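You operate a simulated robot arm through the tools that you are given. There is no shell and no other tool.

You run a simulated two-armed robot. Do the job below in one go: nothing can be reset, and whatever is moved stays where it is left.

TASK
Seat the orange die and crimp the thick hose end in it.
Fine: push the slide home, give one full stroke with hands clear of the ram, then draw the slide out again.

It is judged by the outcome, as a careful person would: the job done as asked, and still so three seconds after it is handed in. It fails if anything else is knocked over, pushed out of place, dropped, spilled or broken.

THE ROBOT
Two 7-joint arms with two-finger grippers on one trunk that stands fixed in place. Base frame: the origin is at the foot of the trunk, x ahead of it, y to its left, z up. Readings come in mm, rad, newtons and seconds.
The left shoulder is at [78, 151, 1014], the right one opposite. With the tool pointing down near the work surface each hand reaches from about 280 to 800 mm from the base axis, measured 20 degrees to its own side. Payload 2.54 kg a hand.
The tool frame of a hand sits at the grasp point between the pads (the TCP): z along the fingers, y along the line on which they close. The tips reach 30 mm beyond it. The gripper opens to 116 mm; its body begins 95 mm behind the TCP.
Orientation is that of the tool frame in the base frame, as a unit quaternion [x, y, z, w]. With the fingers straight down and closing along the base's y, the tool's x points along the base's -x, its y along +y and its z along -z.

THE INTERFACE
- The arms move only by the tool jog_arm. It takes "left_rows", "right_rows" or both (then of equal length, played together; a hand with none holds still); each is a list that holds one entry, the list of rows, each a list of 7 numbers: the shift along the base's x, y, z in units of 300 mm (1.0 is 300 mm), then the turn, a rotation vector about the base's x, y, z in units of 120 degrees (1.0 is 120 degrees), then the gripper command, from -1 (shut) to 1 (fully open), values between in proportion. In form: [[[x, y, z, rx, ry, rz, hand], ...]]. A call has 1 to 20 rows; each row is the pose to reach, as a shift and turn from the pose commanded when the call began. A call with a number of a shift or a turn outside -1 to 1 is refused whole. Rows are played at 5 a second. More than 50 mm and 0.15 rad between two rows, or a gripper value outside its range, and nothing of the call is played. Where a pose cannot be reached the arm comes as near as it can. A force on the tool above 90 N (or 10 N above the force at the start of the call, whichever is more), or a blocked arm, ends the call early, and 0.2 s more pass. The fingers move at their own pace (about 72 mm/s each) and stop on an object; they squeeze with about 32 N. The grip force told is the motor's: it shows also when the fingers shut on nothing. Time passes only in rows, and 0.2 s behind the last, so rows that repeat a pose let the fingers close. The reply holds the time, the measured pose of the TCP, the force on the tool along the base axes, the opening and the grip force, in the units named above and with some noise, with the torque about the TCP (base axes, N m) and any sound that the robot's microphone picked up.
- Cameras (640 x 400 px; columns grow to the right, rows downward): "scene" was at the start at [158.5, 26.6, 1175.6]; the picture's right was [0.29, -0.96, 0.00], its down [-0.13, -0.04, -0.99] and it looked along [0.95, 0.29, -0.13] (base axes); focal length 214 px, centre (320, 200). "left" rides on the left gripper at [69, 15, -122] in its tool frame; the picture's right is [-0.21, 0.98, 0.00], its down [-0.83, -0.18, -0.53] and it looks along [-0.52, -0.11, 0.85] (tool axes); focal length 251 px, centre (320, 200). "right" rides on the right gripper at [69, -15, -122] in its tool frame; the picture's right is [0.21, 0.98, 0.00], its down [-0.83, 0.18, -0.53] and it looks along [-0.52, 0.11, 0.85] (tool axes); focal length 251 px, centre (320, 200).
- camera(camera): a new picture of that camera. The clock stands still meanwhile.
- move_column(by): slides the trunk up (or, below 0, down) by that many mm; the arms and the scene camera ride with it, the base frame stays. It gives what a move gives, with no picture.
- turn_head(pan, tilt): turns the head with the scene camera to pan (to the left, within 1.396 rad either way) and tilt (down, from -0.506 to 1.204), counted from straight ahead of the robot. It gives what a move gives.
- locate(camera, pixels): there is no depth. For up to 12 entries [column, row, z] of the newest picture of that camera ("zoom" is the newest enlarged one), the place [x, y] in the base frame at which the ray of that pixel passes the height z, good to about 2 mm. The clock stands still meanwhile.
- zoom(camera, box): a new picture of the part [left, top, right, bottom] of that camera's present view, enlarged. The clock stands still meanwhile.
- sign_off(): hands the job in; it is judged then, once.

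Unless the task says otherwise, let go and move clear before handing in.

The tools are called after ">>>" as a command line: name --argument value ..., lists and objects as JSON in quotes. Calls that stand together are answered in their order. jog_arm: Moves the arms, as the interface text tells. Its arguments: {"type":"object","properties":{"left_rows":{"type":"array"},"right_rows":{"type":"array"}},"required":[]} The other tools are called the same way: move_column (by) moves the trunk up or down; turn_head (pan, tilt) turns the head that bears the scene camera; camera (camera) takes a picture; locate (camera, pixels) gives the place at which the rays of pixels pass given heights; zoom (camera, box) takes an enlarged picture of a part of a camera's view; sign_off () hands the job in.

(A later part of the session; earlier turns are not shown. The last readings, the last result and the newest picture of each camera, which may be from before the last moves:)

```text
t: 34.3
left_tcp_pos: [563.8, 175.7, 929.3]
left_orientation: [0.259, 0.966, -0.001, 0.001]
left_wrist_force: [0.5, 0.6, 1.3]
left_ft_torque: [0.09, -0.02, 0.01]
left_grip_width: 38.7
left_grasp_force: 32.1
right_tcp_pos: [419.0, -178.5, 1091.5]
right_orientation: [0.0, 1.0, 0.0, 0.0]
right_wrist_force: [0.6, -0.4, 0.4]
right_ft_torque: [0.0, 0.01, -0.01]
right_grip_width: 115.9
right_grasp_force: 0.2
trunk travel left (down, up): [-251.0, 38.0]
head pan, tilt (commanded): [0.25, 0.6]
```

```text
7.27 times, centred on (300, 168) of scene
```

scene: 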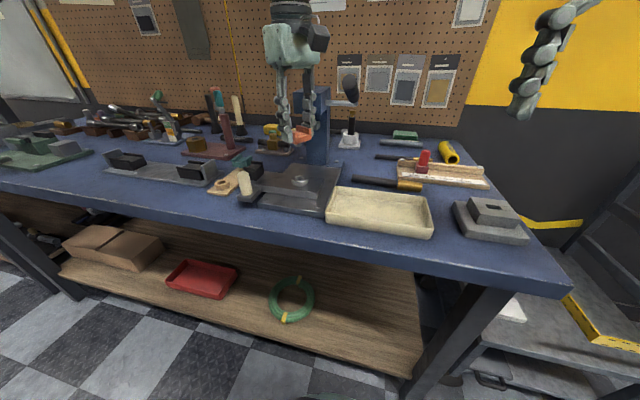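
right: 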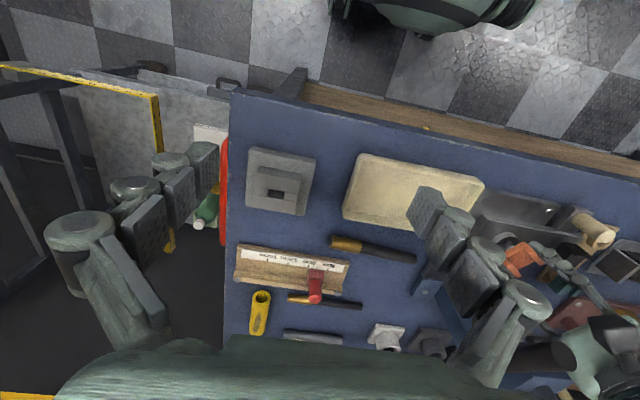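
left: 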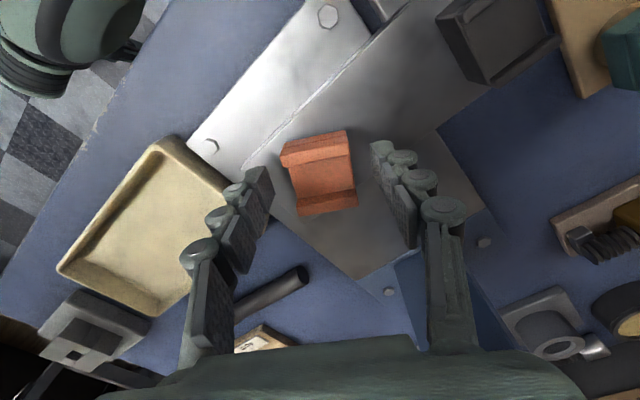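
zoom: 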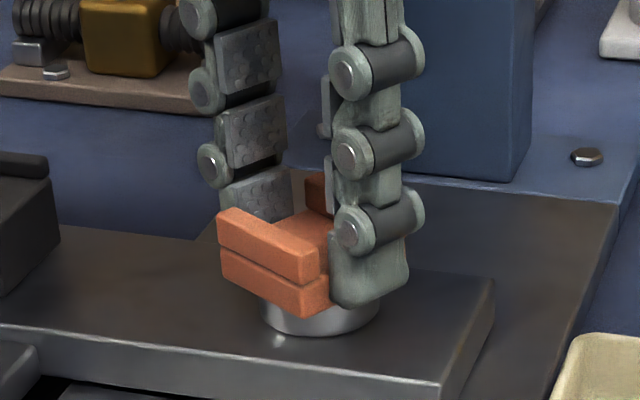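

The die is gripped squarely at 38.7 mm. I'll lift it 1.5 mm, turn +30° to yaw 0 so the channel lies along y, and centre it on the ring.

>>> jog_arm --left_rows '[[[0, 0, 0.005, 0, 0, 0, -1], [0.001, -0.002, 0.005, 0, 0, 0.05, -1], [0.002, -0.004, 0.005, 0, 0, 0.1, -1], [0.003, -0.006, 0.005, 0, 0, 0.15, -1], [0.004, -0.007, 0.005, 0, 0, 0.2, -1], [0.004, -0.007, 0.005, 0, 0, 0.25, -1], [0.004, -0.007, 0.005, 0, 0, 0.25, -1]]]'

>>> camera --camera "left"

>>> zoom --camera "left" --box '[220, 70, 460, 250]'

>>> zoom --camera "scene" --box '[265, 140, 335, 195]'

```text
t: 35.9
left_tcp_pos: [565.1, 175.6, 930.8]
left_orientation: [-0.001, 1.0, 0.001, 0.001]
left_wrist_force: [3.7, 8.2, -1.9]
left_ft_torque: [0.26, -0.13, -1.3]
left_grip_width: 40.2
left_grasp_force: 31.8
right_tcp_pos: [419.6, -176.8, 1090.6]
right_orientation: [0.0, 1.0, 0.0, -0.001]
right_wrist_force: [-0.1, 0.4, 0.8]
right_ft_torque: [0.0, 0.0, 0.0]
right_grip_width: 115.9
right_grasp_force: 0.0
trunk travel left (down, up): [-251.0, 38.0]
head pan, tilt (commanded): [0.25, 0.6]
```

```text
taken
```

left: 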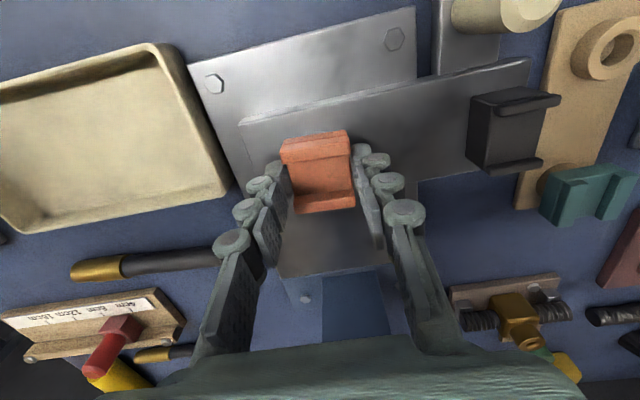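

```text
2.22 times, centred on (340, 160) of left
```

zoom: 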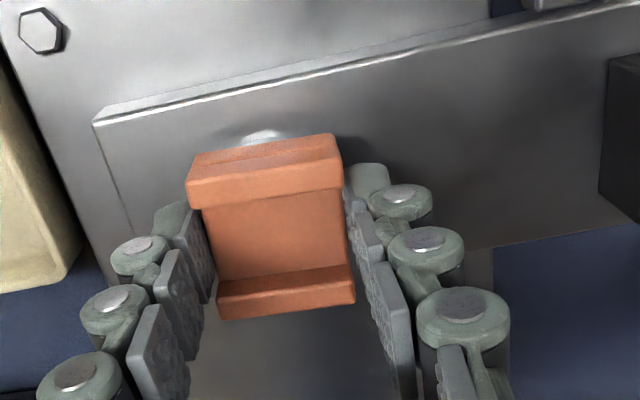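

```text
7.27 times, centred on (300, 168) of scene
```

zoom: 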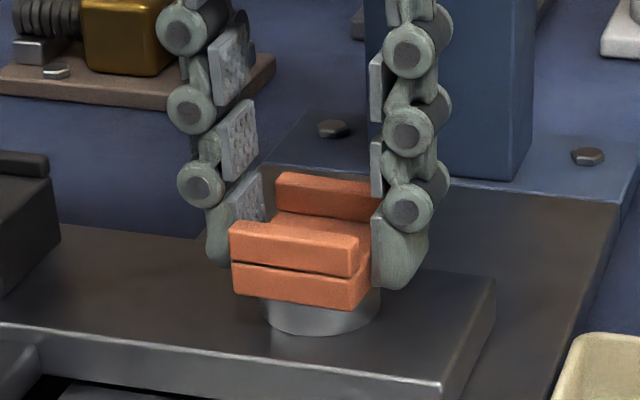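

A torque of −1.3 N·m and a width of 40.2 mm suggest the die lagged the turn by a few degrees. I'll measure its actual angle against the slide.

>>> zoom --camera "left" --box '[275, 120, 365, 220]'

>>> zoom --camera "scene" --box '[284, 160, 320, 190]'

```text
4.00 times, centred on (320, 170) of left
```

zoom: 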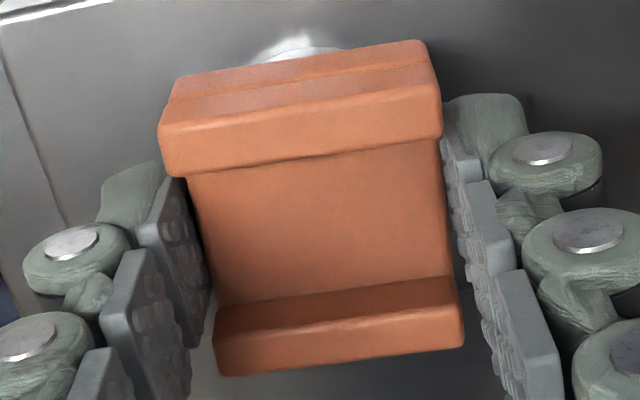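

```text
13.33 times, centred on (302, 175) of scene
```

zoom: 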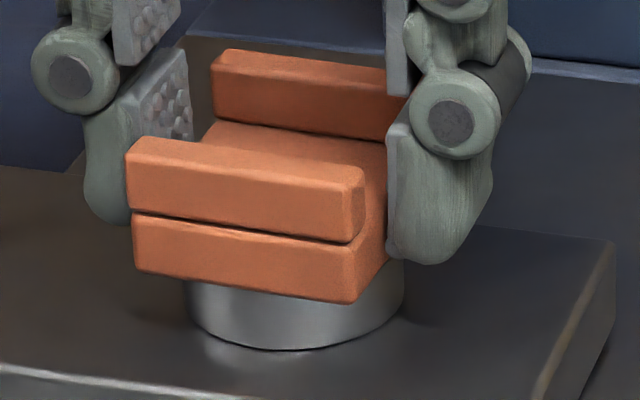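

>>> locate --camera "left" --pixels '[[280, 152, 921], [350, 142.5, 921], [294.5, 213.75, 921], [355.75, 206.25, 921], [282, 163.75, 921], [350.5, 154.5, 921]]'

```text
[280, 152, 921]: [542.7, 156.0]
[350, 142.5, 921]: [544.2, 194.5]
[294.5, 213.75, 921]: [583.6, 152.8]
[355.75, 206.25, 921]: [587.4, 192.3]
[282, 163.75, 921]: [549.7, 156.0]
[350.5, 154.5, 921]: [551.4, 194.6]
```

The die centre is at (564.5,173.9), right on the ring, and the channel is about 4° short of the y direction. I'll try a small over-turn of 5° to bring it square.

>>> jog_arm --left_rows '[[[0, 0.003, 0.003, 0, 0, 0.01, -1], [0, 0.005, 0.003, 0, 0, 0.02, -1], [0, 0.005, 0.003, 0, 0, 0.03, -1], [0, 0.005, 0.003, 0, 0, 0.04, -1], [0, 0.005, 0.003, 0, 0, 0.04, -1]]]'

>>> camera --camera "left"

>>> zoom --camera "left" --box '[275, 120, 365, 220]'

>>> zoom --camera "scene" --box '[284, 160, 320, 190]'

```text
t: 37.1
left_tcp_pos: [564.9, 174.1, 931.6]
left_orientation: [-0.043, 0.999, 0.0, 0.0]
left_wrist_force: [0.3, -0.4, 0.0]
left_ft_torque: [0.01, 0.0, 0.01]
left_grip_width: 39.0
left_grasp_force: 32.3
right_tcp_pos: [419.8, -177.6, 1090.4]
right_orientation: [0.001, 1.0, 0.0, 0.0]
right_wrist_force: [-0.4, 0.4, -0.4]
right_ft_torque: [0.0, 0.01, 0.0]
right_grip_width: 116.2
right_grasp_force: 0.0
trunk travel left (down, up): [-251.0, 38.0]
head pan, tilt (commanded): [0.25, 0.6]
```

```text
taken
```

left: 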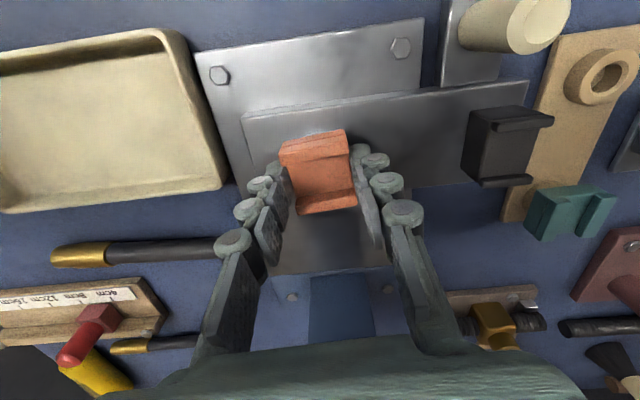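

```text
4.00 times, centred on (320, 170) of left
```

zoom: 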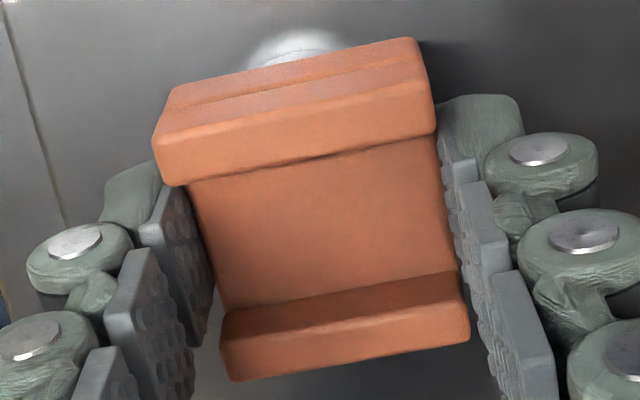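

```text
13.33 times, centred on (302, 175) of scene
```

zoom: 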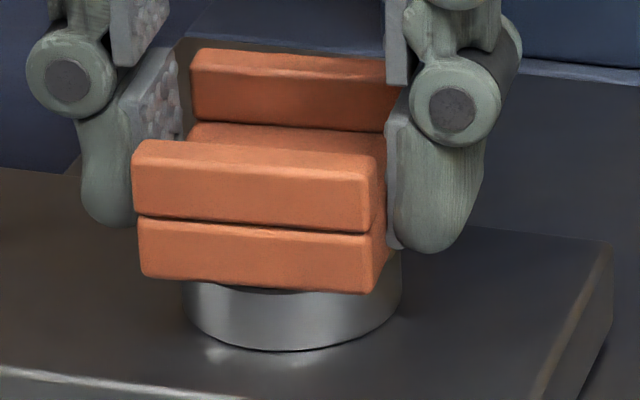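

The side load has gone and the die now follows the jaws, at about 5° past square. I'll turn back 5° to yaw 0.

>>> jog_arm --left_rows '[[[0, 0, 0, 0, 0, -0.015, -1], [0, 0, 0, 0, 0, -0.03, -1], [0, 0, 0, 0, 0, -0.041, -1], [0, 0, 0, 0, 0, -0.041, -1]]]'

>>> camera --camera "left"

>>> zoom --camera "left" --box '[275, 120, 365, 220]'

```text
t: 38.1
left_tcp_pos: [564.9, 175.0, 931.9]
left_orientation: [0.0, 1.0, 0.0, 0.001]
left_wrist_force: [0.0, 0.0, -1.6]
left_ft_torque: [0.03, -0.05, 0.01]
left_grip_width: 38.7
left_grasp_force: 31.8
right_tcp_pos: [418.0, -177.5, 1089.1]
right_orientation: [0.0, 1.0, 0.0, 0.0]
right_wrist_force: [-0.5, 0.0, 0.1]
right_ft_torque: [-0.01, 0.01, 0.01]
right_grip_width: 116.0
right_grasp_force: 0.1
trunk travel left (down, up): [-251.0, 38.0]
head pan, tilt (commanded): [0.25, 0.6]
```

```text
taken
```

left: 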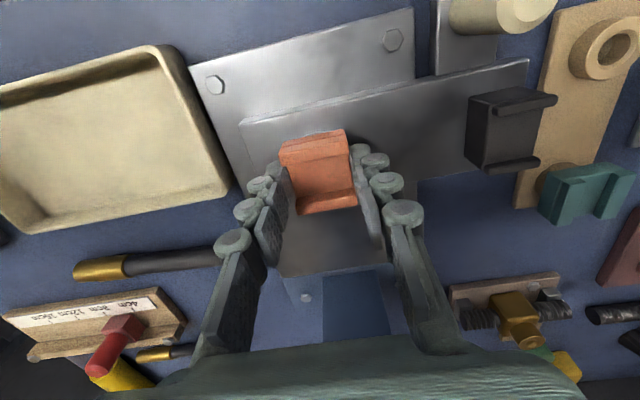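

```text
4.00 times, centred on (320, 170) of left
```

zoom: 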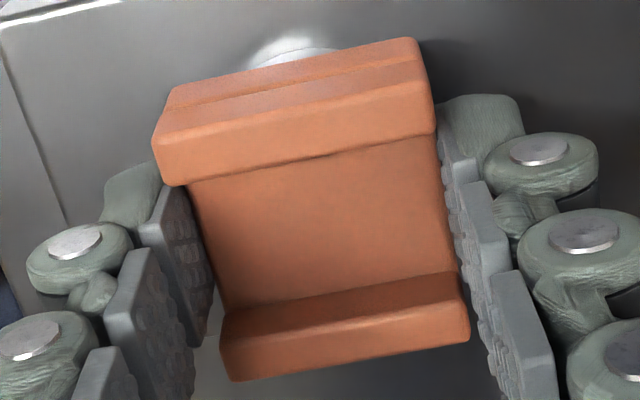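

The die is square with the hand at yaw 0, with no torque and a 38.7 mm width. I'll lower it the last few millimetres and check contact.

>>> jog_arm --left_rows '[[[0, 0, -0.004, 0, 0, 0, -1], [0, 0, -0.008, 0, 0, 0, -1], [0, 0, -0.011, 0, 0, 0, -1]]]'

>>> zoom --camera "scene" --box '[284, 160, 320, 190]'

```text
t: 38.9
left_tcp_pos: [564.6, 174.4, 930.1]
left_orientation: [-0.001, 1.0, 0.001, 0.003]
left_wrist_force: [4.5, 2.4, 14.0]
left_ft_torque: [0.06, 0.23, -0.04]
left_grip_width: 39.0
left_grasp_force: 32.4
right_tcp_pos: [418.5, -178.6, 1090.4]
right_orientation: [0.0, 1.0, 0.001, -0.001]
right_wrist_force: [0.3, -1.1, -0.2]
right_ft_torque: [0.0, 0.04, -0.02]
right_grip_width: 116.0
right_grasp_force: 0.0
trunk travel left (down, up): [-251.0, 38.0]
head pan, tilt (commanded): [0.25, 0.6]
```

```text
13.33 times, centred on (302, 175) of scene
```

zoom: 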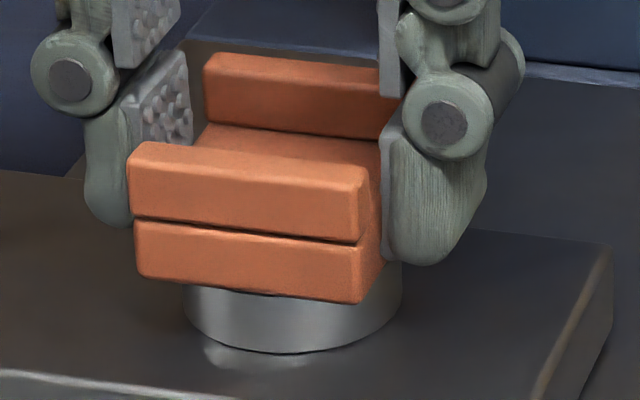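

It is seated with 14 N of contact. I'll ease off, release and raise the hand.

>>> jog_arm --left_rows '[[[0, 0, 0.005, 0, 0, 0, -1], [0, 0, 0.005, 0, 0, 0, -0.3], [0, 0, 0.005, 0, 0, 0, -0.15], [0, 0, 0.005, 0, 0, 0, 0.1], [0, 0, 0.005, 0, 0, 0, 0.14], [0, 0, 0.05, 0, 0, 0, 0.14], [0, 0, 0.14, 0, 0, 0, 0.14], [0, 0, 0.24, 0, 0, 0, 0.14]]]'

>>> camera --camera "left"

>>> zoom --camera "left" --box '[250, 80, 490, 230]'

>>> zoom --camera "scene" --box '[235, 145, 335, 205]'

```text
t: 40.7
left_tcp_pos: [563.2, 173.7, 1001.0]
left_orientation: [0.0, 1.0, 0.0, 0.001]
left_wrist_force: [0.8, -0.1, 0.5]
left_ft_torque: [0.02, -0.01, -0.01]
left_grip_width: 66.3
left_grasp_force: 0.0
right_tcp_pos: [418.0, -176.4, 1090.8]
right_orientation: [0.0, 1.0, 0.0, 0.0]
right_wrist_force: [0.4, 0.3, 0.4]
right_ft_torque: [-0.03, -0.01, 0.02]
right_grip_width: 116.1
right_grasp_force: 0.1
trunk travel left (down, up): [-251.0, 38.0]
head pan, tilt (commanded): [0.25, 0.6]
```

```text
taken
```

left: 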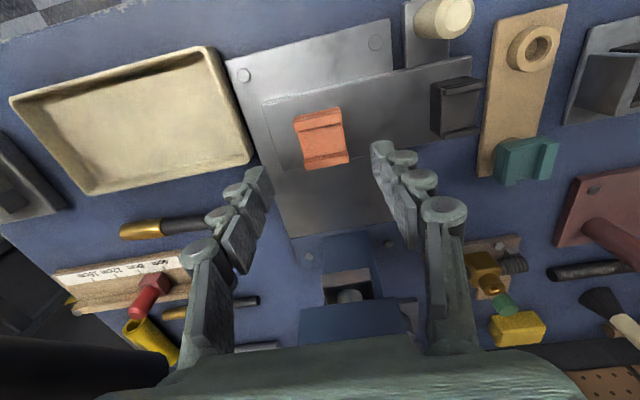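

```text
2.67 times, centred on (370, 155) of left
```

zoom: 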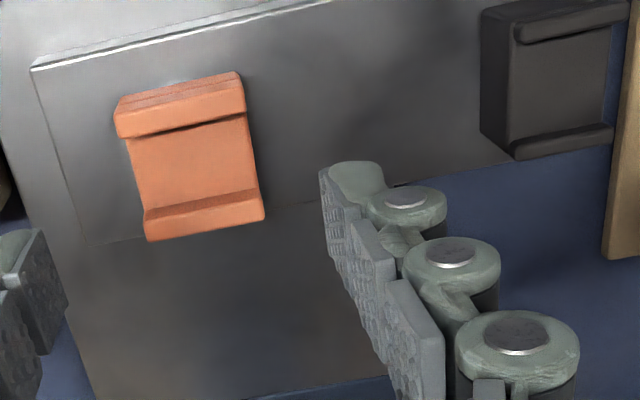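

```text
6.40 times, centred on (285, 175) of scene
```

zoom: 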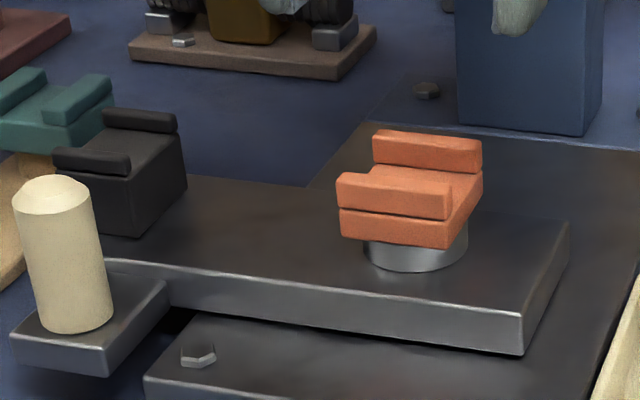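

The die is seated with its channel in line with the cradle. Now for the hose: I'll withdraw the left hand to the left and bring the right hand to yaw −90° for the pick.

>>> jog_arm --left_rows '[[[-0.1, 0.08, 0.05, 0, 0, 0, 0.14], [-0.2, 0.2, 0.1, 0, 0, 0, 0.14], [-0.3, 0.32, 0.15, 0, 0, 0, 0.14], [-0.4, 0.44, 0.2, 0, 0, 0, 0.14], [-0.5, 0.56, 0.25, 0, 0, 0, 0.14], [-0.55, 0.68, 0.3, 0, 0, 0, 0.14]]]' --right_rows '[[[0, 0, 0, 0, 0, -0.065, 0], [0, 0, 0, 0, 0, -0.13, 0], [0, 0, 0, 0, 0, -0.195, 0], [0, 0, 0, 0, 0, -0.26, 0], [0, 0, 0, 0, 0, -0.325, 0], [0, 0, 0, 0, 0, -0.375, 0]]]'

```text
t: 42.1
left_tcp_pos: [395.8, 378.5, 1090.3]
left_orientation: [0.0, 1.0, 0.0, 0.0]
left_wrist_force: [-0.2, -0.4, 1.2]
left_ft_torque: [0.0, -0.03, 0.0]
left_grip_width: 66.2
left_grasp_force: 0.0
right_tcp_pos: [421.5, -175.4, 1090.3]
right_orientation: [0.384, 0.923, 0.0, 0.0]
right_wrist_force: [0.5, 0.3, -0.6]
right_ft_torque: [0.02, 0.04, -0.03]
right_grip_width: 58.1
right_grasp_force: 0.1
trunk travel left (down, up): [-251.0, 38.0]
head pan, tilt (commanded): [0.25, 0.6]
```

Both moves succeeded. I'll continue the right hand's turn to −90° and move it toward x 520, y −80 at a high z.

>>> jog_arm --right_rows '[[[0.04, 0.04, 0, 0, 0, -0.065, 0], [0.08, 0.08, 0, 0, 0, -0.13, 0], [0.12, 0.12, 0, 0, 0, -0.195, 0], [0.16, 0.16, 0, 0, 0, -0.26, 0], [0.2, 0.2, 0, 0, 0, -0.325, 0], [0.24, 0.24, 0, 0, 0, -0.375, 0], [0.28, 0.26, 0, 0, 0, -0.375, 0], [0.28, 0.26, 0, 0, 0, -0.375, 0]]]'

>>> camera --camera "right"

>>> camera --camera "scene"

```text
t: 43.9
left_tcp_pos: [397.5, 376.1, 1090.2]
left_orientation: [0.0, 1.0, 0.0, 0.002]
left_wrist_force: [0.1, -0.5, 0.1]
left_ft_torque: [0.02, -0.03, 0.0]
left_grip_width: 65.9
left_grasp_force: 0.0
right_tcp_pos: [505.1, -98.8, 1091.3]
right_orientation: [0.708, 0.706, 0.0, 0.0]
right_wrist_force: [0.4, 0.0, -0.3]
right_ft_torque: [-0.02, 0.03, 0.01]
right_grip_width: 57.9
right_grasp_force: 0.1
trunk travel left (down, up): [-251.0, 38.0]
head pan, tilt (commanded): [0.25, 0.6]
```

```text
taken
```

right: 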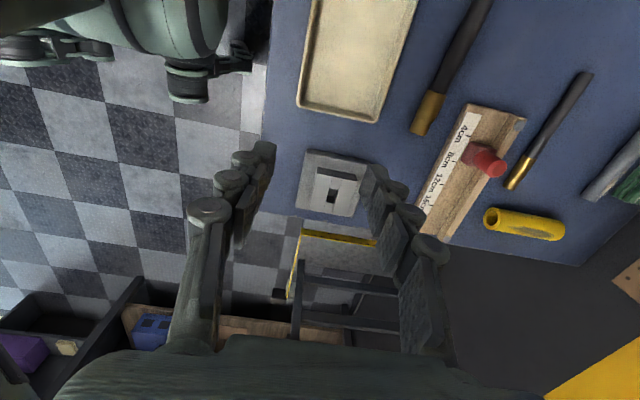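

```text
taken
```

scene: 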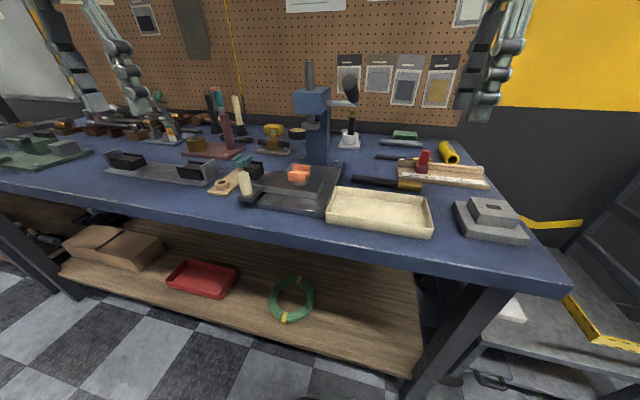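

The right hand is at yaw −90°. Before picking the hose, I'll test empty-handed whether the right arm can reach the placement area, passing in front of the lever tip.

>>> jog_arm --right_rows '[[[-0.1, 0.08, 0.03, 0, 0, 0, 0], [-0.2, 0.18, 0.03, 0, 0, 0, 0], [-0.25, 0.32, 0.03, 0, 0, 0, 0], [-0.25, 0.46, 0.03, 0, 0, 0, 0], [-0.25, 0.6, 0.03, 0, 0, 0, 0], [-0.25, 0.7, 0.03, 0, 0, 0, 0]]]'

>>> camera --camera "scene"

>>> camera --camera "left"

```text
t: 45.3
left_tcp_pos: [396.9, 376.6, 1090.7]
left_orientation: [0.0, 1.0, -0.001, 0.001]
left_wrist_force: [0.6, 1.1, 0.6]
left_ft_torque: [-0.01, -0.03, 0.0]
left_grip_width: 66.0
left_grasp_force: 0.0
right_tcp_pos: [432.8, 115.1, 1098.0]
right_orientation: [0.707, 0.707, -0.001, 0.0]
right_wrist_force: [0.1, 0.3, 0.3]
right_ft_torque: [-0.03, 0.03, 0.02]
right_grip_width: 58.0
right_grasp_force: 0.1
trunk travel left (down, up): [-251.0, 38.0]
head pan, tilt (commanded): [0.25, 0.6]
```

```text
taken
```

scene: 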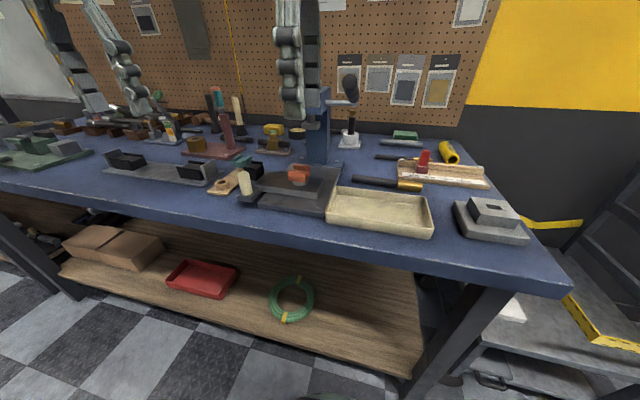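

```text
taken
```

left: 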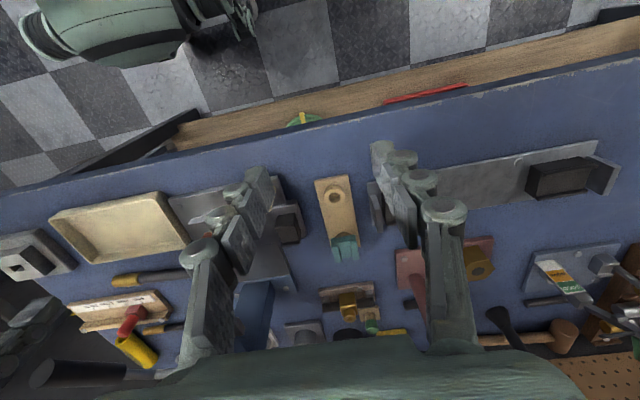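

The right hand reached (433,115) cleanly, so I'll continue the test toward (500,205).

>>> jog_arm --right_rows '[[[0.02, 0.1, 0, 0, 0, 0, 0], [0.06, 0.2, 0, 0, 0, 0, 0], [0.1, 0.3, 0, 0, 0, 0, 0], [0.2, 0.34, 0, 0, 0, 0, 0]]]'

```text
t: 46.3
left_tcp_pos: [398.4, 378.0, 1090.4]
left_orientation: [0.001, 1.0, 0.0, 0.001]
left_wrist_force: [0.0, 1.0, -0.4]
left_ft_torque: [0.05, -0.01, -0.03]
left_grip_width: 66.0
left_grasp_force: 0.0
right_tcp_pos: [493.7, 207.6, 1101.7]
right_orientation: [0.707, 0.707, 0.0, 0.0]
right_wrist_force: [0.5, -1.2, 0.0]
right_ft_torque: [0.01, 0.0, -0.01]
right_grip_width: 58.0
right_grasp_force: 0.1
right hand out of reach, approached as far as the arm can: row 4
trunk travel left (down, up): [-251.0, 38.0]
head pan, tilt (commanded): [0.25, 0.6]
```

The arm was stopped near (493,208), which looks like a wrist-turn limit relative to the arm's direction, and that eases with larger x. I'll test moving on toward (560,208) at lower height.

>>> jog_arm --right_rows '[[[0.08, -0.04, -0.02, 0, 0, 0, 0], [0.16, -0.02, -0.05, 0, 0, 0, 0], [0.235, 0.01, -0.1, 0, 0, 0, 0], [0.235, 0.02, -0.2, 0, 0, 0, 0], [0.235, 0.02, -0.2, 0, 0, 0, 0]]]'

>>> camera --camera "scene"

>>> camera --camera "right"

>>> camera --camera "left"

```text
t: 47.5
left_tcp_pos: [396.9, 375.8, 1090.1]
left_orientation: [0.001, 1.0, 0.001, 0.0]
left_wrist_force: [0.5, 0.8, 0.0]
left_ft_torque: [0.02, 0.02, 0.0]
left_grip_width: 65.9
left_grasp_force: 0.0
right_tcp_pos: [560.6, 185.7, 1049.1]
right_orientation: [0.707, 0.707, 0.002, 0.0]
right_wrist_force: [0.4, -1.7, -0.3]
right_ft_torque: [0.04, 0.02, -0.01]
right_grip_width: 58.2
right_grasp_force: 0.1
right hand out of reach, approached as far as the arm can: row 2, 3, 4, 5
trunk travel left (down, up): [-251.0, 38.0]
head pan, tilt (commanded): [0.25, 0.6]
```

```text
taken
```

scene: 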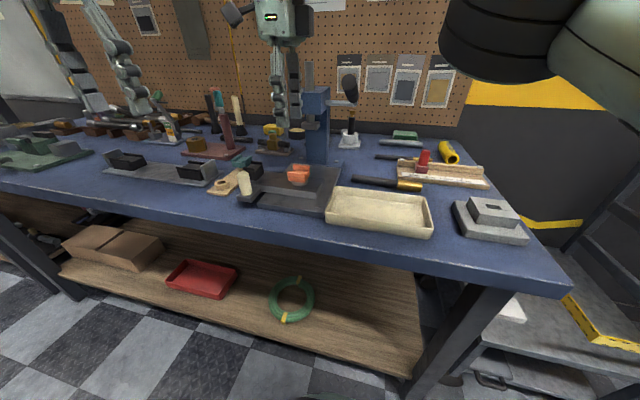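

```text
taken
```

right: 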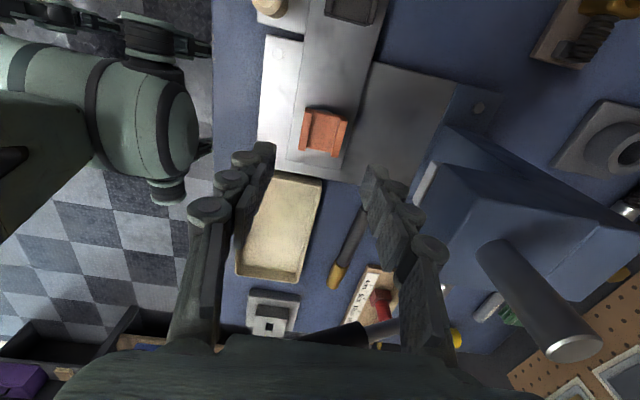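

```text
taken
```

left: 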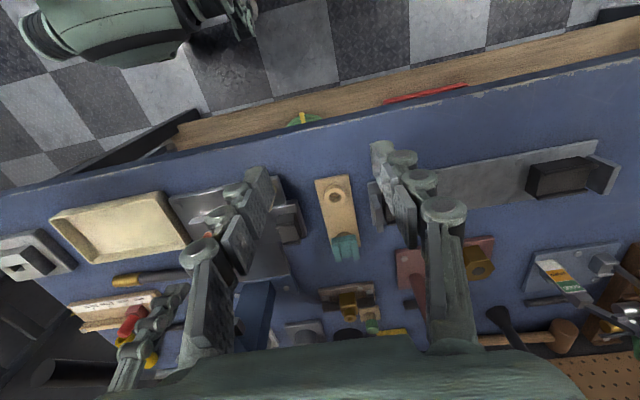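

The right hand reached only y 186 here. I'll check whether a lower height extends the reach, keeping the tips well above the die top at 919.

>>> jog_arm --right_rows '[[[0, 0, -0.1, 0, 0, 0, 0], [0, 0.03, -0.2, 0, 0, 0, 0], [0, 0.08, -0.25, 0, 0, 0, 0], [0, 0.08, -0.25, 0, 0, 0, 0]]]'

```text
t: 48.5
left_tcp_pos: [397.1, 378.1, 1089.9]
left_orientation: [0.0, 1.0, 0.0, 0.001]
left_wrist_force: [0.3, 1.4, 0.0]
left_ft_torque: [-0.02, 0.0, -0.01]
left_grip_width: 66.1
left_grasp_force: 0.0
right_tcp_pos: [559.9, 210.5, 973.1]
right_orientation: [0.708, 0.707, 0.0, 0.0]
right_wrist_force: [-0.9, 0.8, 0.3]
right_ft_torque: [0.0, -0.04, 0.01]
right_grip_width: 58.0
right_grasp_force: 0.1
trunk travel left (down, up): [-251.0, 38.0]
head pan, tilt (commanded): [0.25, 0.6]
```

At z 973 the right hand reaches (560,210) at yaw −90°, so the placement is feasible if approached low. I'll check how close the arm passes to the lever here.

>>> camera --camera "scene"

>>> zoom --camera "scene" --box '[220, 0, 400, 200]'

>>> camera --camera "left"

>>> camera --camera "right"

```text
taken
```

scene: 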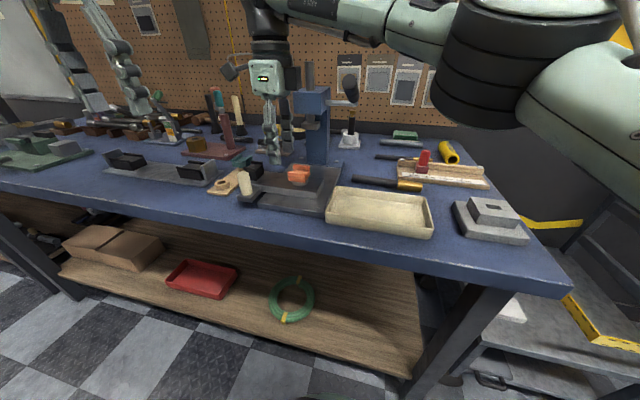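

```text
2.00 times, centred on (310, 100) of scene
```

zoom: 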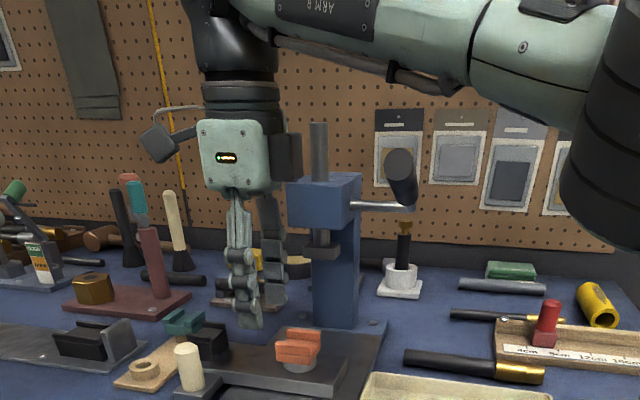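

```text
taken
```

left: 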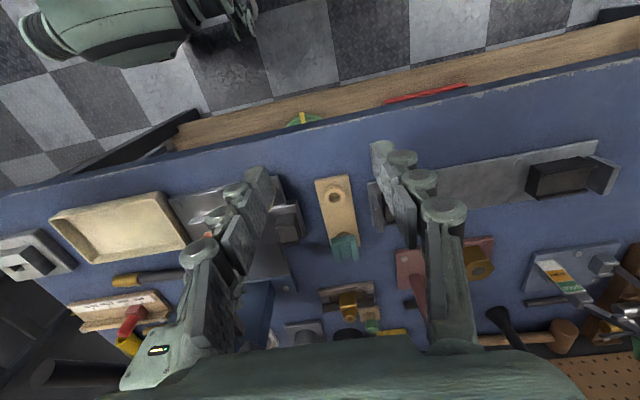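

```text
taken
```

right: 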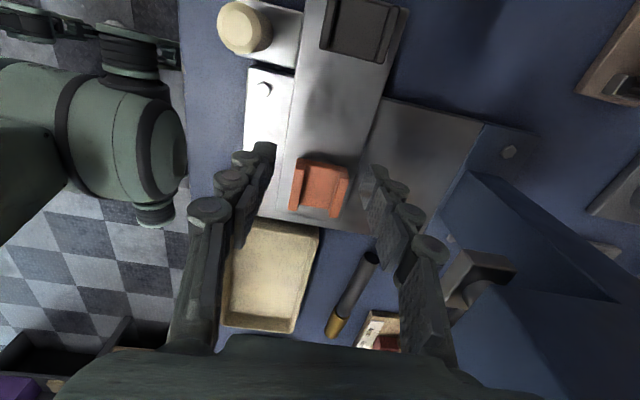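

The right arm clears the lever and head. I'll now retreat along the same path and go round in front of the lever toward the hose.

>>> jog_arm --right_rows '[[[0, -0.08, 0.06, 0, 0, 0, 0], [-0.08, -0.1, 0.16, 0, 0, 0, 0], [-0.2, -0.14, 0.26, 0, 0, 0, 0], [-0.34, -0.2, 0.3, 0, 0, 0, 0], [-0.42, -0.33, 0.33, 0, 0, 0, 0], [-0.42, -0.48, 0.35, 0, 0, 0, 0], [-0.42, -0.63, 0.35, 0, 0, 0, 0], [-0.42, -0.78, 0.35, 0, 0, 0, 0], [-0.4, -0.92, 0.35, 0, 0, 0, 0], [-0.3, -1.0, 0.35, 0, 0, -0.02, 0], [-0.3, -1.0, 0.35, 0, 0, -0.02, 0]]]'

```text
t: 50.9
left_tcp_pos: [396.5, 377.6, 1089.5]
left_orientation: [0.0, 1.0, 0.0, 0.001]
left_wrist_force: [0.9, -0.2, 0.8]
left_ft_torque: [-0.01, 0.0, -0.01]
left_grip_width: 66.1
left_grasp_force: 0.0
right_tcp_pos: [470.5, -89.6, 1080.9]
right_orientation: [0.722, 0.692, 0.0, 0.0]
right_wrist_force: [-0.7, 0.3, 0.7]
right_ft_torque: [-0.01, -0.01, 0.0]
right_grip_width: 58.0
right_grasp_force: 0.0
trunk travel left (down, up): [-251.0, 38.0]
head pan, tilt (commanded): [0.25, 0.6]
```

The right hand is at (470,−90). I'll move it above the hose near (656,−76,1005), clear of the lever, and look.

>>> jog_arm --right_rows '[[[0.15, 0, -0.05, 0, 0, 0, 0], [0.3, 0.01, -0.1, 0, 0, 0, 0], [0.45, 0.03, -0.15, 0, 0, 0, 0], [0.6, 0.045, -0.2, 0, 0, 0, 0], [0.62, 0.045, -0.25, 0, 0, 0, 0], [0.62, 0.045, -0.25, 0, 0, 0, 0]]]'

>>> camera --camera "right"

>>> zoom --camera "scene" --box '[320, 60, 480, 210]'

```text
t: 52.3
left_tcp_pos: [397.6, 377.3, 1090.4]
left_orientation: [0.0, 1.0, 0.001, 0.001]
left_wrist_force: [-0.3, -0.3, 0.0]
left_ft_torque: [0.01, 0.0, 0.01]
left_grip_width: 66.1
left_grasp_force: 0.0
right_tcp_pos: [656.0, -75.5, 1004.6]
right_orientation: [0.722, 0.692, 0.0, 0.0]
right_wrist_force: [0.0, -0.6, -0.6]
right_ft_torque: [0.01, 0.02, -0.01]
right_grip_width: 58.1
right_grasp_force: 0.0
trunk travel left (down, up): [-251.0, 38.0]
head pan, tilt (commanded): [0.25, 0.6]
```

```text
taken
```

right: 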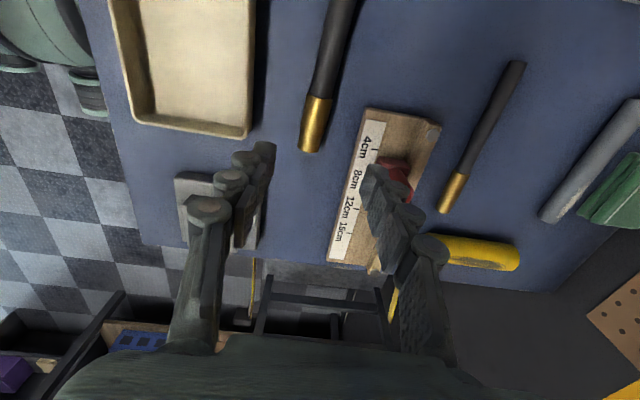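

```text
2.67 times, centred on (400, 135) of scene
```

zoom: 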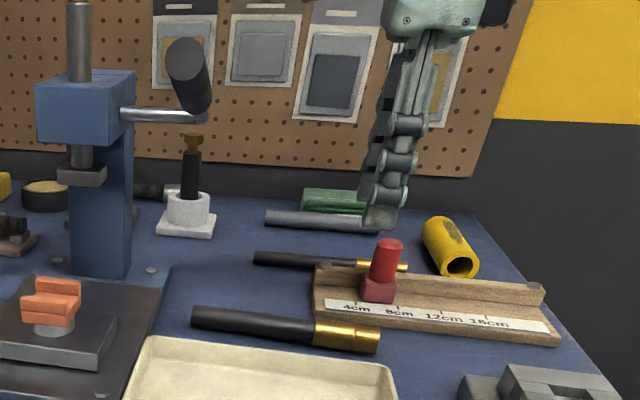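

The hose is in view at right (309–345, 0–150), and the gauge board sits just beyond. I'll locate the hose axis and the gauge corner.

>>> zoom --camera "right" --box '[270, 0, 430, 160]'

>>> locate --camera "right" --pixels '[[309, 150, 852], [321, 95, 852], [315, 122, 852], [336, 20, 852], [368, 108, 856], [327, 260, 856], [441, 125, 870], [395, 165, 880], [248, 138, 860]]'

```text
2.50 times, centred on (350, 80) of right
```

zoom: 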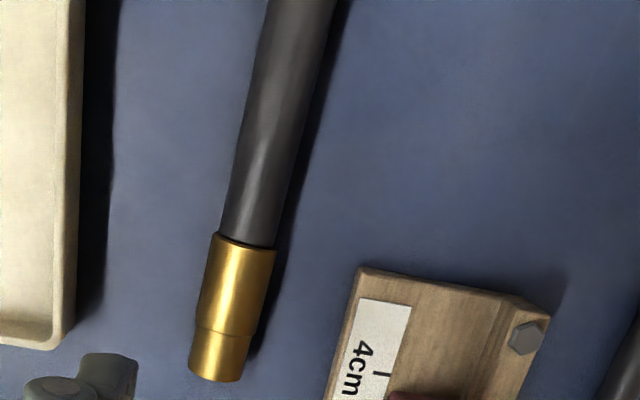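

```text
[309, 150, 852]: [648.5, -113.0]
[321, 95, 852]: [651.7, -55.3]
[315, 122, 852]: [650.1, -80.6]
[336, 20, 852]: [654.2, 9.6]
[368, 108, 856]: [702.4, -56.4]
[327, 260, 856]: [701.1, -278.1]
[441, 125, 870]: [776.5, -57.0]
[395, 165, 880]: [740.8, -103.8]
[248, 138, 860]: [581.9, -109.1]
```

>>> zoom --camera "scene" --box '[345, 160, 441, 220]'

>>> locate --camera "scene" --pixels '[[397.8, 184.75, 840], [397.8, 184.75, 850], [397.8, 184.75, 860]]'

>>> locate --camera "right" --pixels '[[321.2, 96, 840], [321.2, 96, 850], [321.2, 96, 860], [308.8, 147.2, 850], [308.8, 147.2, 860], [342, 2, 850], [342, 2, 860]]'

```text
6.67 times, centred on (393, 190) of scene
```

zoom: 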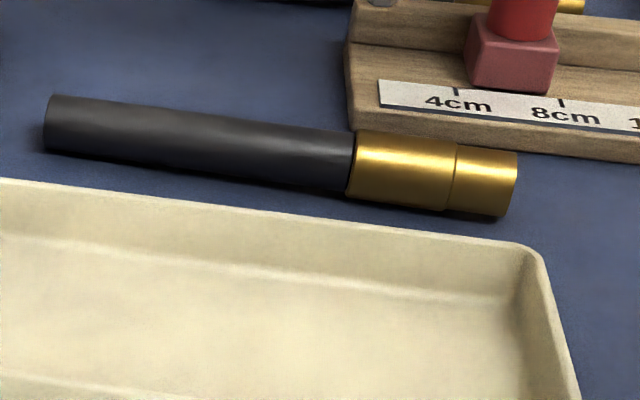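

```text
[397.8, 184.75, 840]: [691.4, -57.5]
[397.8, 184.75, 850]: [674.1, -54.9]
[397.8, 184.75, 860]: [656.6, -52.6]
```

```text
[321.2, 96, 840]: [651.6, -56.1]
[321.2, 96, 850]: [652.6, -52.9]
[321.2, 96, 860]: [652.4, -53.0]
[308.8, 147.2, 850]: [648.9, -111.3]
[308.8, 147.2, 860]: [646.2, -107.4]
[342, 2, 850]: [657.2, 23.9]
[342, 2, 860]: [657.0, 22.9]
```

The hose axis runs from about (649,−111) to (657,23), 3.4° off y, and the gauge starts at x 702, y ≤ −56. I'll narrow the opening to 46 mm and descend at y −58, so the camera box clears the lever, stopping above the bench first.

>>> jog_arm --right_rows '[[[-0.0107, 0.03, 0, 0, 0, -0.008, -0.2], [-0.0107, 0.058, -0.06, 0, 0, -0.008, -0.2], [-0.0107, 0.058, -0.16, 0, 0, -0.008, -0.2], [-0.0107, 0.058, -0.26, 0, 0, -0.008, -0.2], [-0.0107, 0.058, -0.35, 0, 0, -0.008, -0.2], [-0.0107, 0.058, -0.35, 0, 0, -0.008, -0.2]]]'

>>> camera --camera "right"

>>> zoom --camera "scene" --box '[320, 60, 480, 210]'

>>> zoom --camera "right" --box '[240, 60, 400, 240]'

```text
t: 53.7
left_tcp_pos: [397.7, 377.2, 1090.2]
left_orientation: [0.0, 1.0, 0.0, 0.001]
left_wrist_force: [0.7, 0.2, -0.4]
left_ft_torque: [-0.01, 0.0, -0.01]
left_grip_width: 66.4
left_grasp_force: 0.0
right_tcp_pos: [653.6, -58.9, 899.8]
right_orientation: [0.727, 0.686, 0.001, 0.001]
right_wrist_force: [0.9, 0.0, -0.8]
right_ft_torque: [0.01, 0.01, 0.01]
right_grip_width: 46.3
right_grasp_force: 0.0
trunk travel left (down, up): [-251.0, 38.0]
head pan, tilt (commanded): [0.25, 0.6]
```

```text
taken
```

right: 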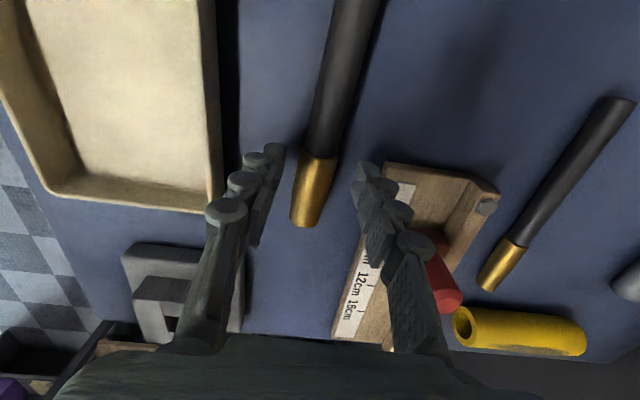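

```text
2.67 times, centred on (400, 135) of scene
```

zoom: 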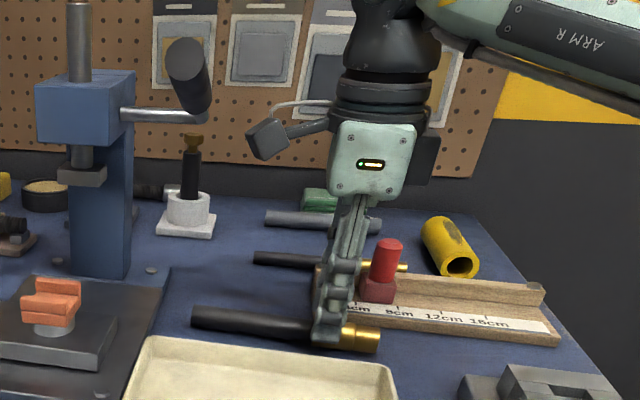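

```text
2.22 times, centred on (320, 150) of right
```

zoom: 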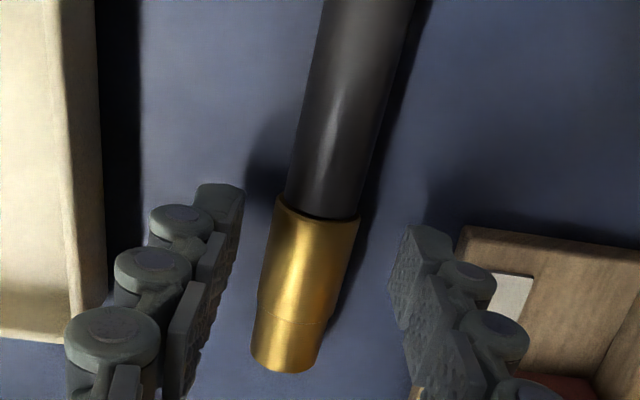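

The fingers straddle the ferrule, and the camera box sits below and clear of the lever. I'll lower 20 mm more and check for bench contact.

>>> jog_arm --right_rows '[[[0, 0, -0.03, 0, 0, 0, -0.2], [0, 0, -0.055, 0, 0, 0, -0.2], [0, 0, -0.068, 0, 0, 0, -0.2], [0, 0, -0.068, 0, 0, 0, -0.2]]]'

>>> zoom --camera "scene" --box '[345, 130, 441, 210]'

>>> zoom --camera "scene" --box '[310, 60, 440, 160]'

```text
t: 54.7
left_tcp_pos: [396.8, 376.6, 1090.4]
left_orientation: [0.0, 1.0, 0.0, 0.001]
left_wrist_force: [-0.4, 0.3, -0.6]
left_ft_torque: [-0.01, 0.01, 0.04]
left_grip_width: 66.3
left_grasp_force: 0.0
right_tcp_pos: [653.5, -58.8, 878.5]
right_orientation: [0.727, 0.686, 0.001, 0.0]
right_wrist_force: [0.4, 0.1, 6.6]
right_ft_torque: [0.0, 0.08, 0.0]
right_grip_width: 46.5
right_grasp_force: 0.0
trunk travel left (down, up): [-251.0, 38.0]
head pan, tilt (commanded): [0.25, 0.6]
```

```text
5.00 times, centred on (393, 170) of scene
```

zoom: 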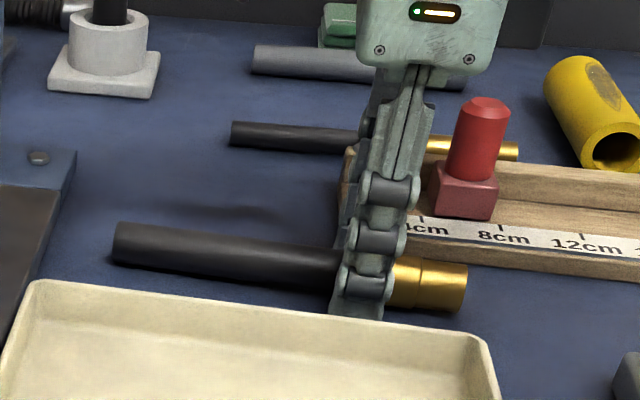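

```text
4.00 times, centred on (375, 110) of scene
```

zoom: 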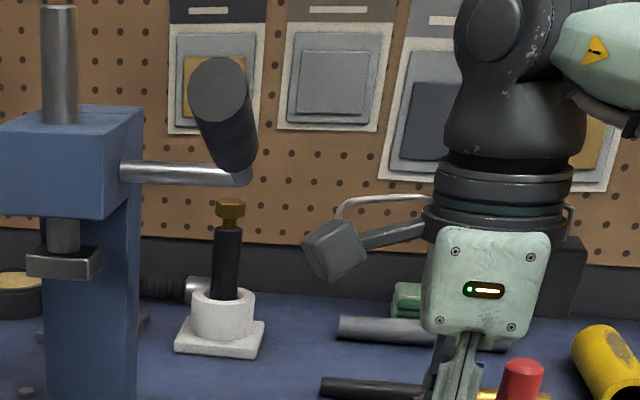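

The tips touch the bench lightly (6.6 N) at TCP z 878.5. I'll lift 2 mm, slide along the hose to y −33, and close on the black tube.

>>> jog_arm --right_rows '[[[0, 0, 0.007, 0, 0, 0, -0.2], [0.0025, 0.045, 0.007, 0, 0, 0, -0.2], [0.005, 0.086, 0.007, 0, 0, 0, -0.2], [0.005, 0.086, 0.007, 0, 0, 0, -0.4], [0.005, 0.086, 0.007, 0, 0, 0, -0.55], [0.005, 0.086, 0.007, 0, 0, 0, -0.75], [0.005, 0.086, 0.007, 0, 0, 0, -1], [0.005, 0.086, 0.007, 0, 0, 0, -1]]]'

>>> camera --camera "right"

>>> zoom --camera "scene" --box '[310, 60, 440, 210]'

```text
t: 56.5
left_tcp_pos: [396.6, 378.7, 1089.9]
left_orientation: [0.0, 1.0, 0.0, 0.001]
left_wrist_force: [0.0, -0.1, 0.8]
left_ft_torque: [-0.03, 0.01, -0.01]
left_grip_width: 66.2
left_grasp_force: 0.0
right_tcp_pos: [655.1, -33.2, 880.5]
right_orientation: [0.728, 0.686, 0.001, 0.0]
right_wrist_force: [-0.7, -0.4, -0.7]
right_ft_torque: [0.01, 0.02, -0.01]
right_grip_width: 20.9
right_grasp_force: 31.8
trunk travel left (down, up): [-251.0, 38.0]
head pan, tilt (commanded): [0.25, 0.6]
```

```text
taken
```

right: 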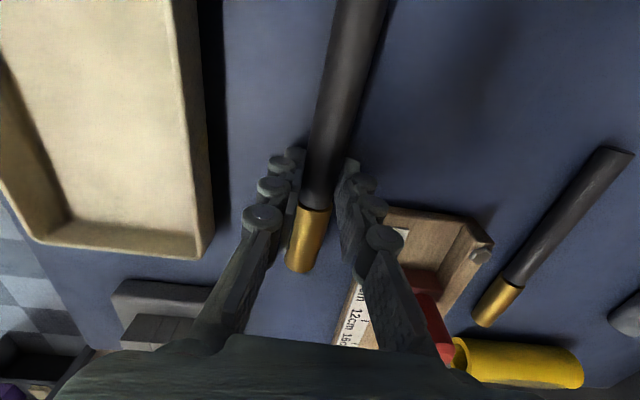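

```text
2.67 times, centred on (375, 135) of scene
```

zoom: 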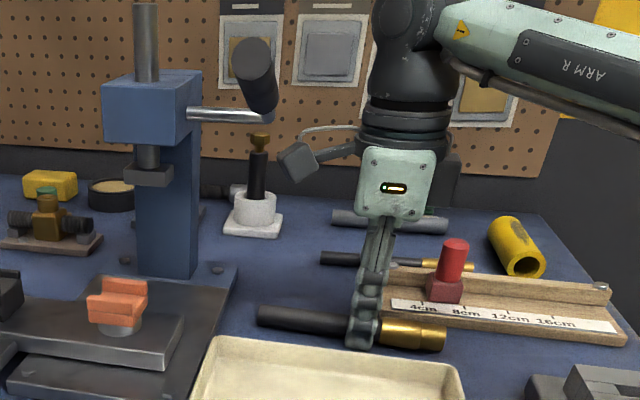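

The hose is gripped at 20.9 mm. I'll lift 4 mm, slide in −y away from the lever, and then raise it.

>>> jog_arm --right_rows '[[[0, 0, 0.007, 0, 0, 0, -1], [0, 0, 0.014, 0, 0, 0, -1], [0, -0.05, 0.014, 0, 0, 0, -1], [0, -0.1, 0.014, 0, 0, 0, -1], [0, -0.13, 0.03, 0, 0, 0, -1], [0, -0.14, 0.07, 0, 0, 0, -1], [0, -0.14, 0.12, 0, 0, 0, -1], [0, -0.14, 0.12, 0, 0, 0, -1]]]'

>>> camera --camera "right"

>>> camera --camera "scene"

>>> zoom --camera "scene" --box '[310, 60, 470, 210]'

```text
t: 58.3
left_tcp_pos: [397.5, 378.4, 1089.6]
left_orientation: [0.0, 1.0, 0.0, 0.001]
left_wrist_force: [-0.2, -0.5, 0.0]
left_ft_torque: [0.04, 0.0, 0.01]
left_grip_width: 66.1
left_grasp_force: 0.1
right_tcp_pos: [654.3, -76.4, 916.2]
right_orientation: [0.728, 0.686, -0.001, 0.0]
right_wrist_force: [0.6, 0.1, -1.2]
right_ft_torque: [-0.02, 0.0, 0.01]
right_grip_width: 20.5
right_grasp_force: 32.0
trunk travel left (down, up): [-251.0, 38.0]
head pan, tilt (commanded): [0.25, 0.6]
```

```text
taken
```

right: 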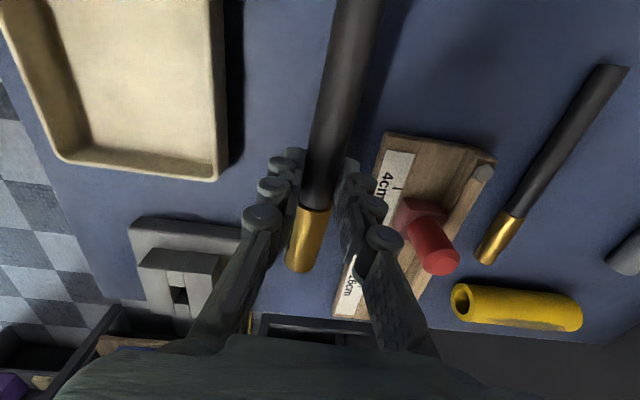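

```text
taken
```

scene: 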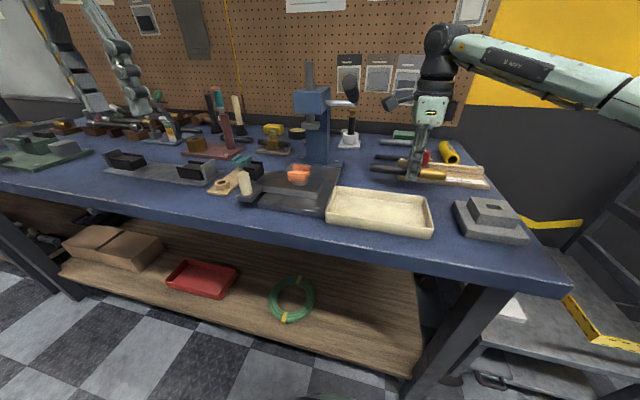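

```text
2.67 times, centred on (390, 135) of scene
```

zoom: 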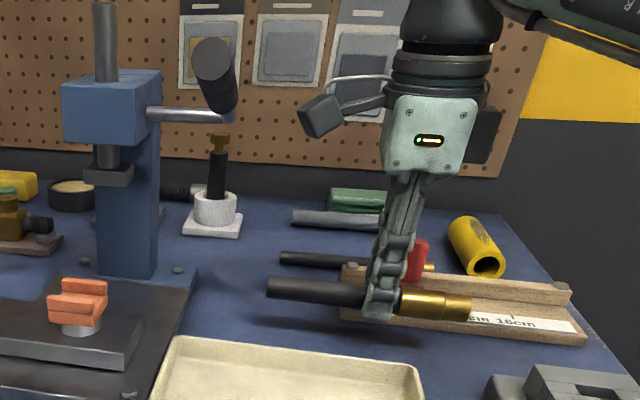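

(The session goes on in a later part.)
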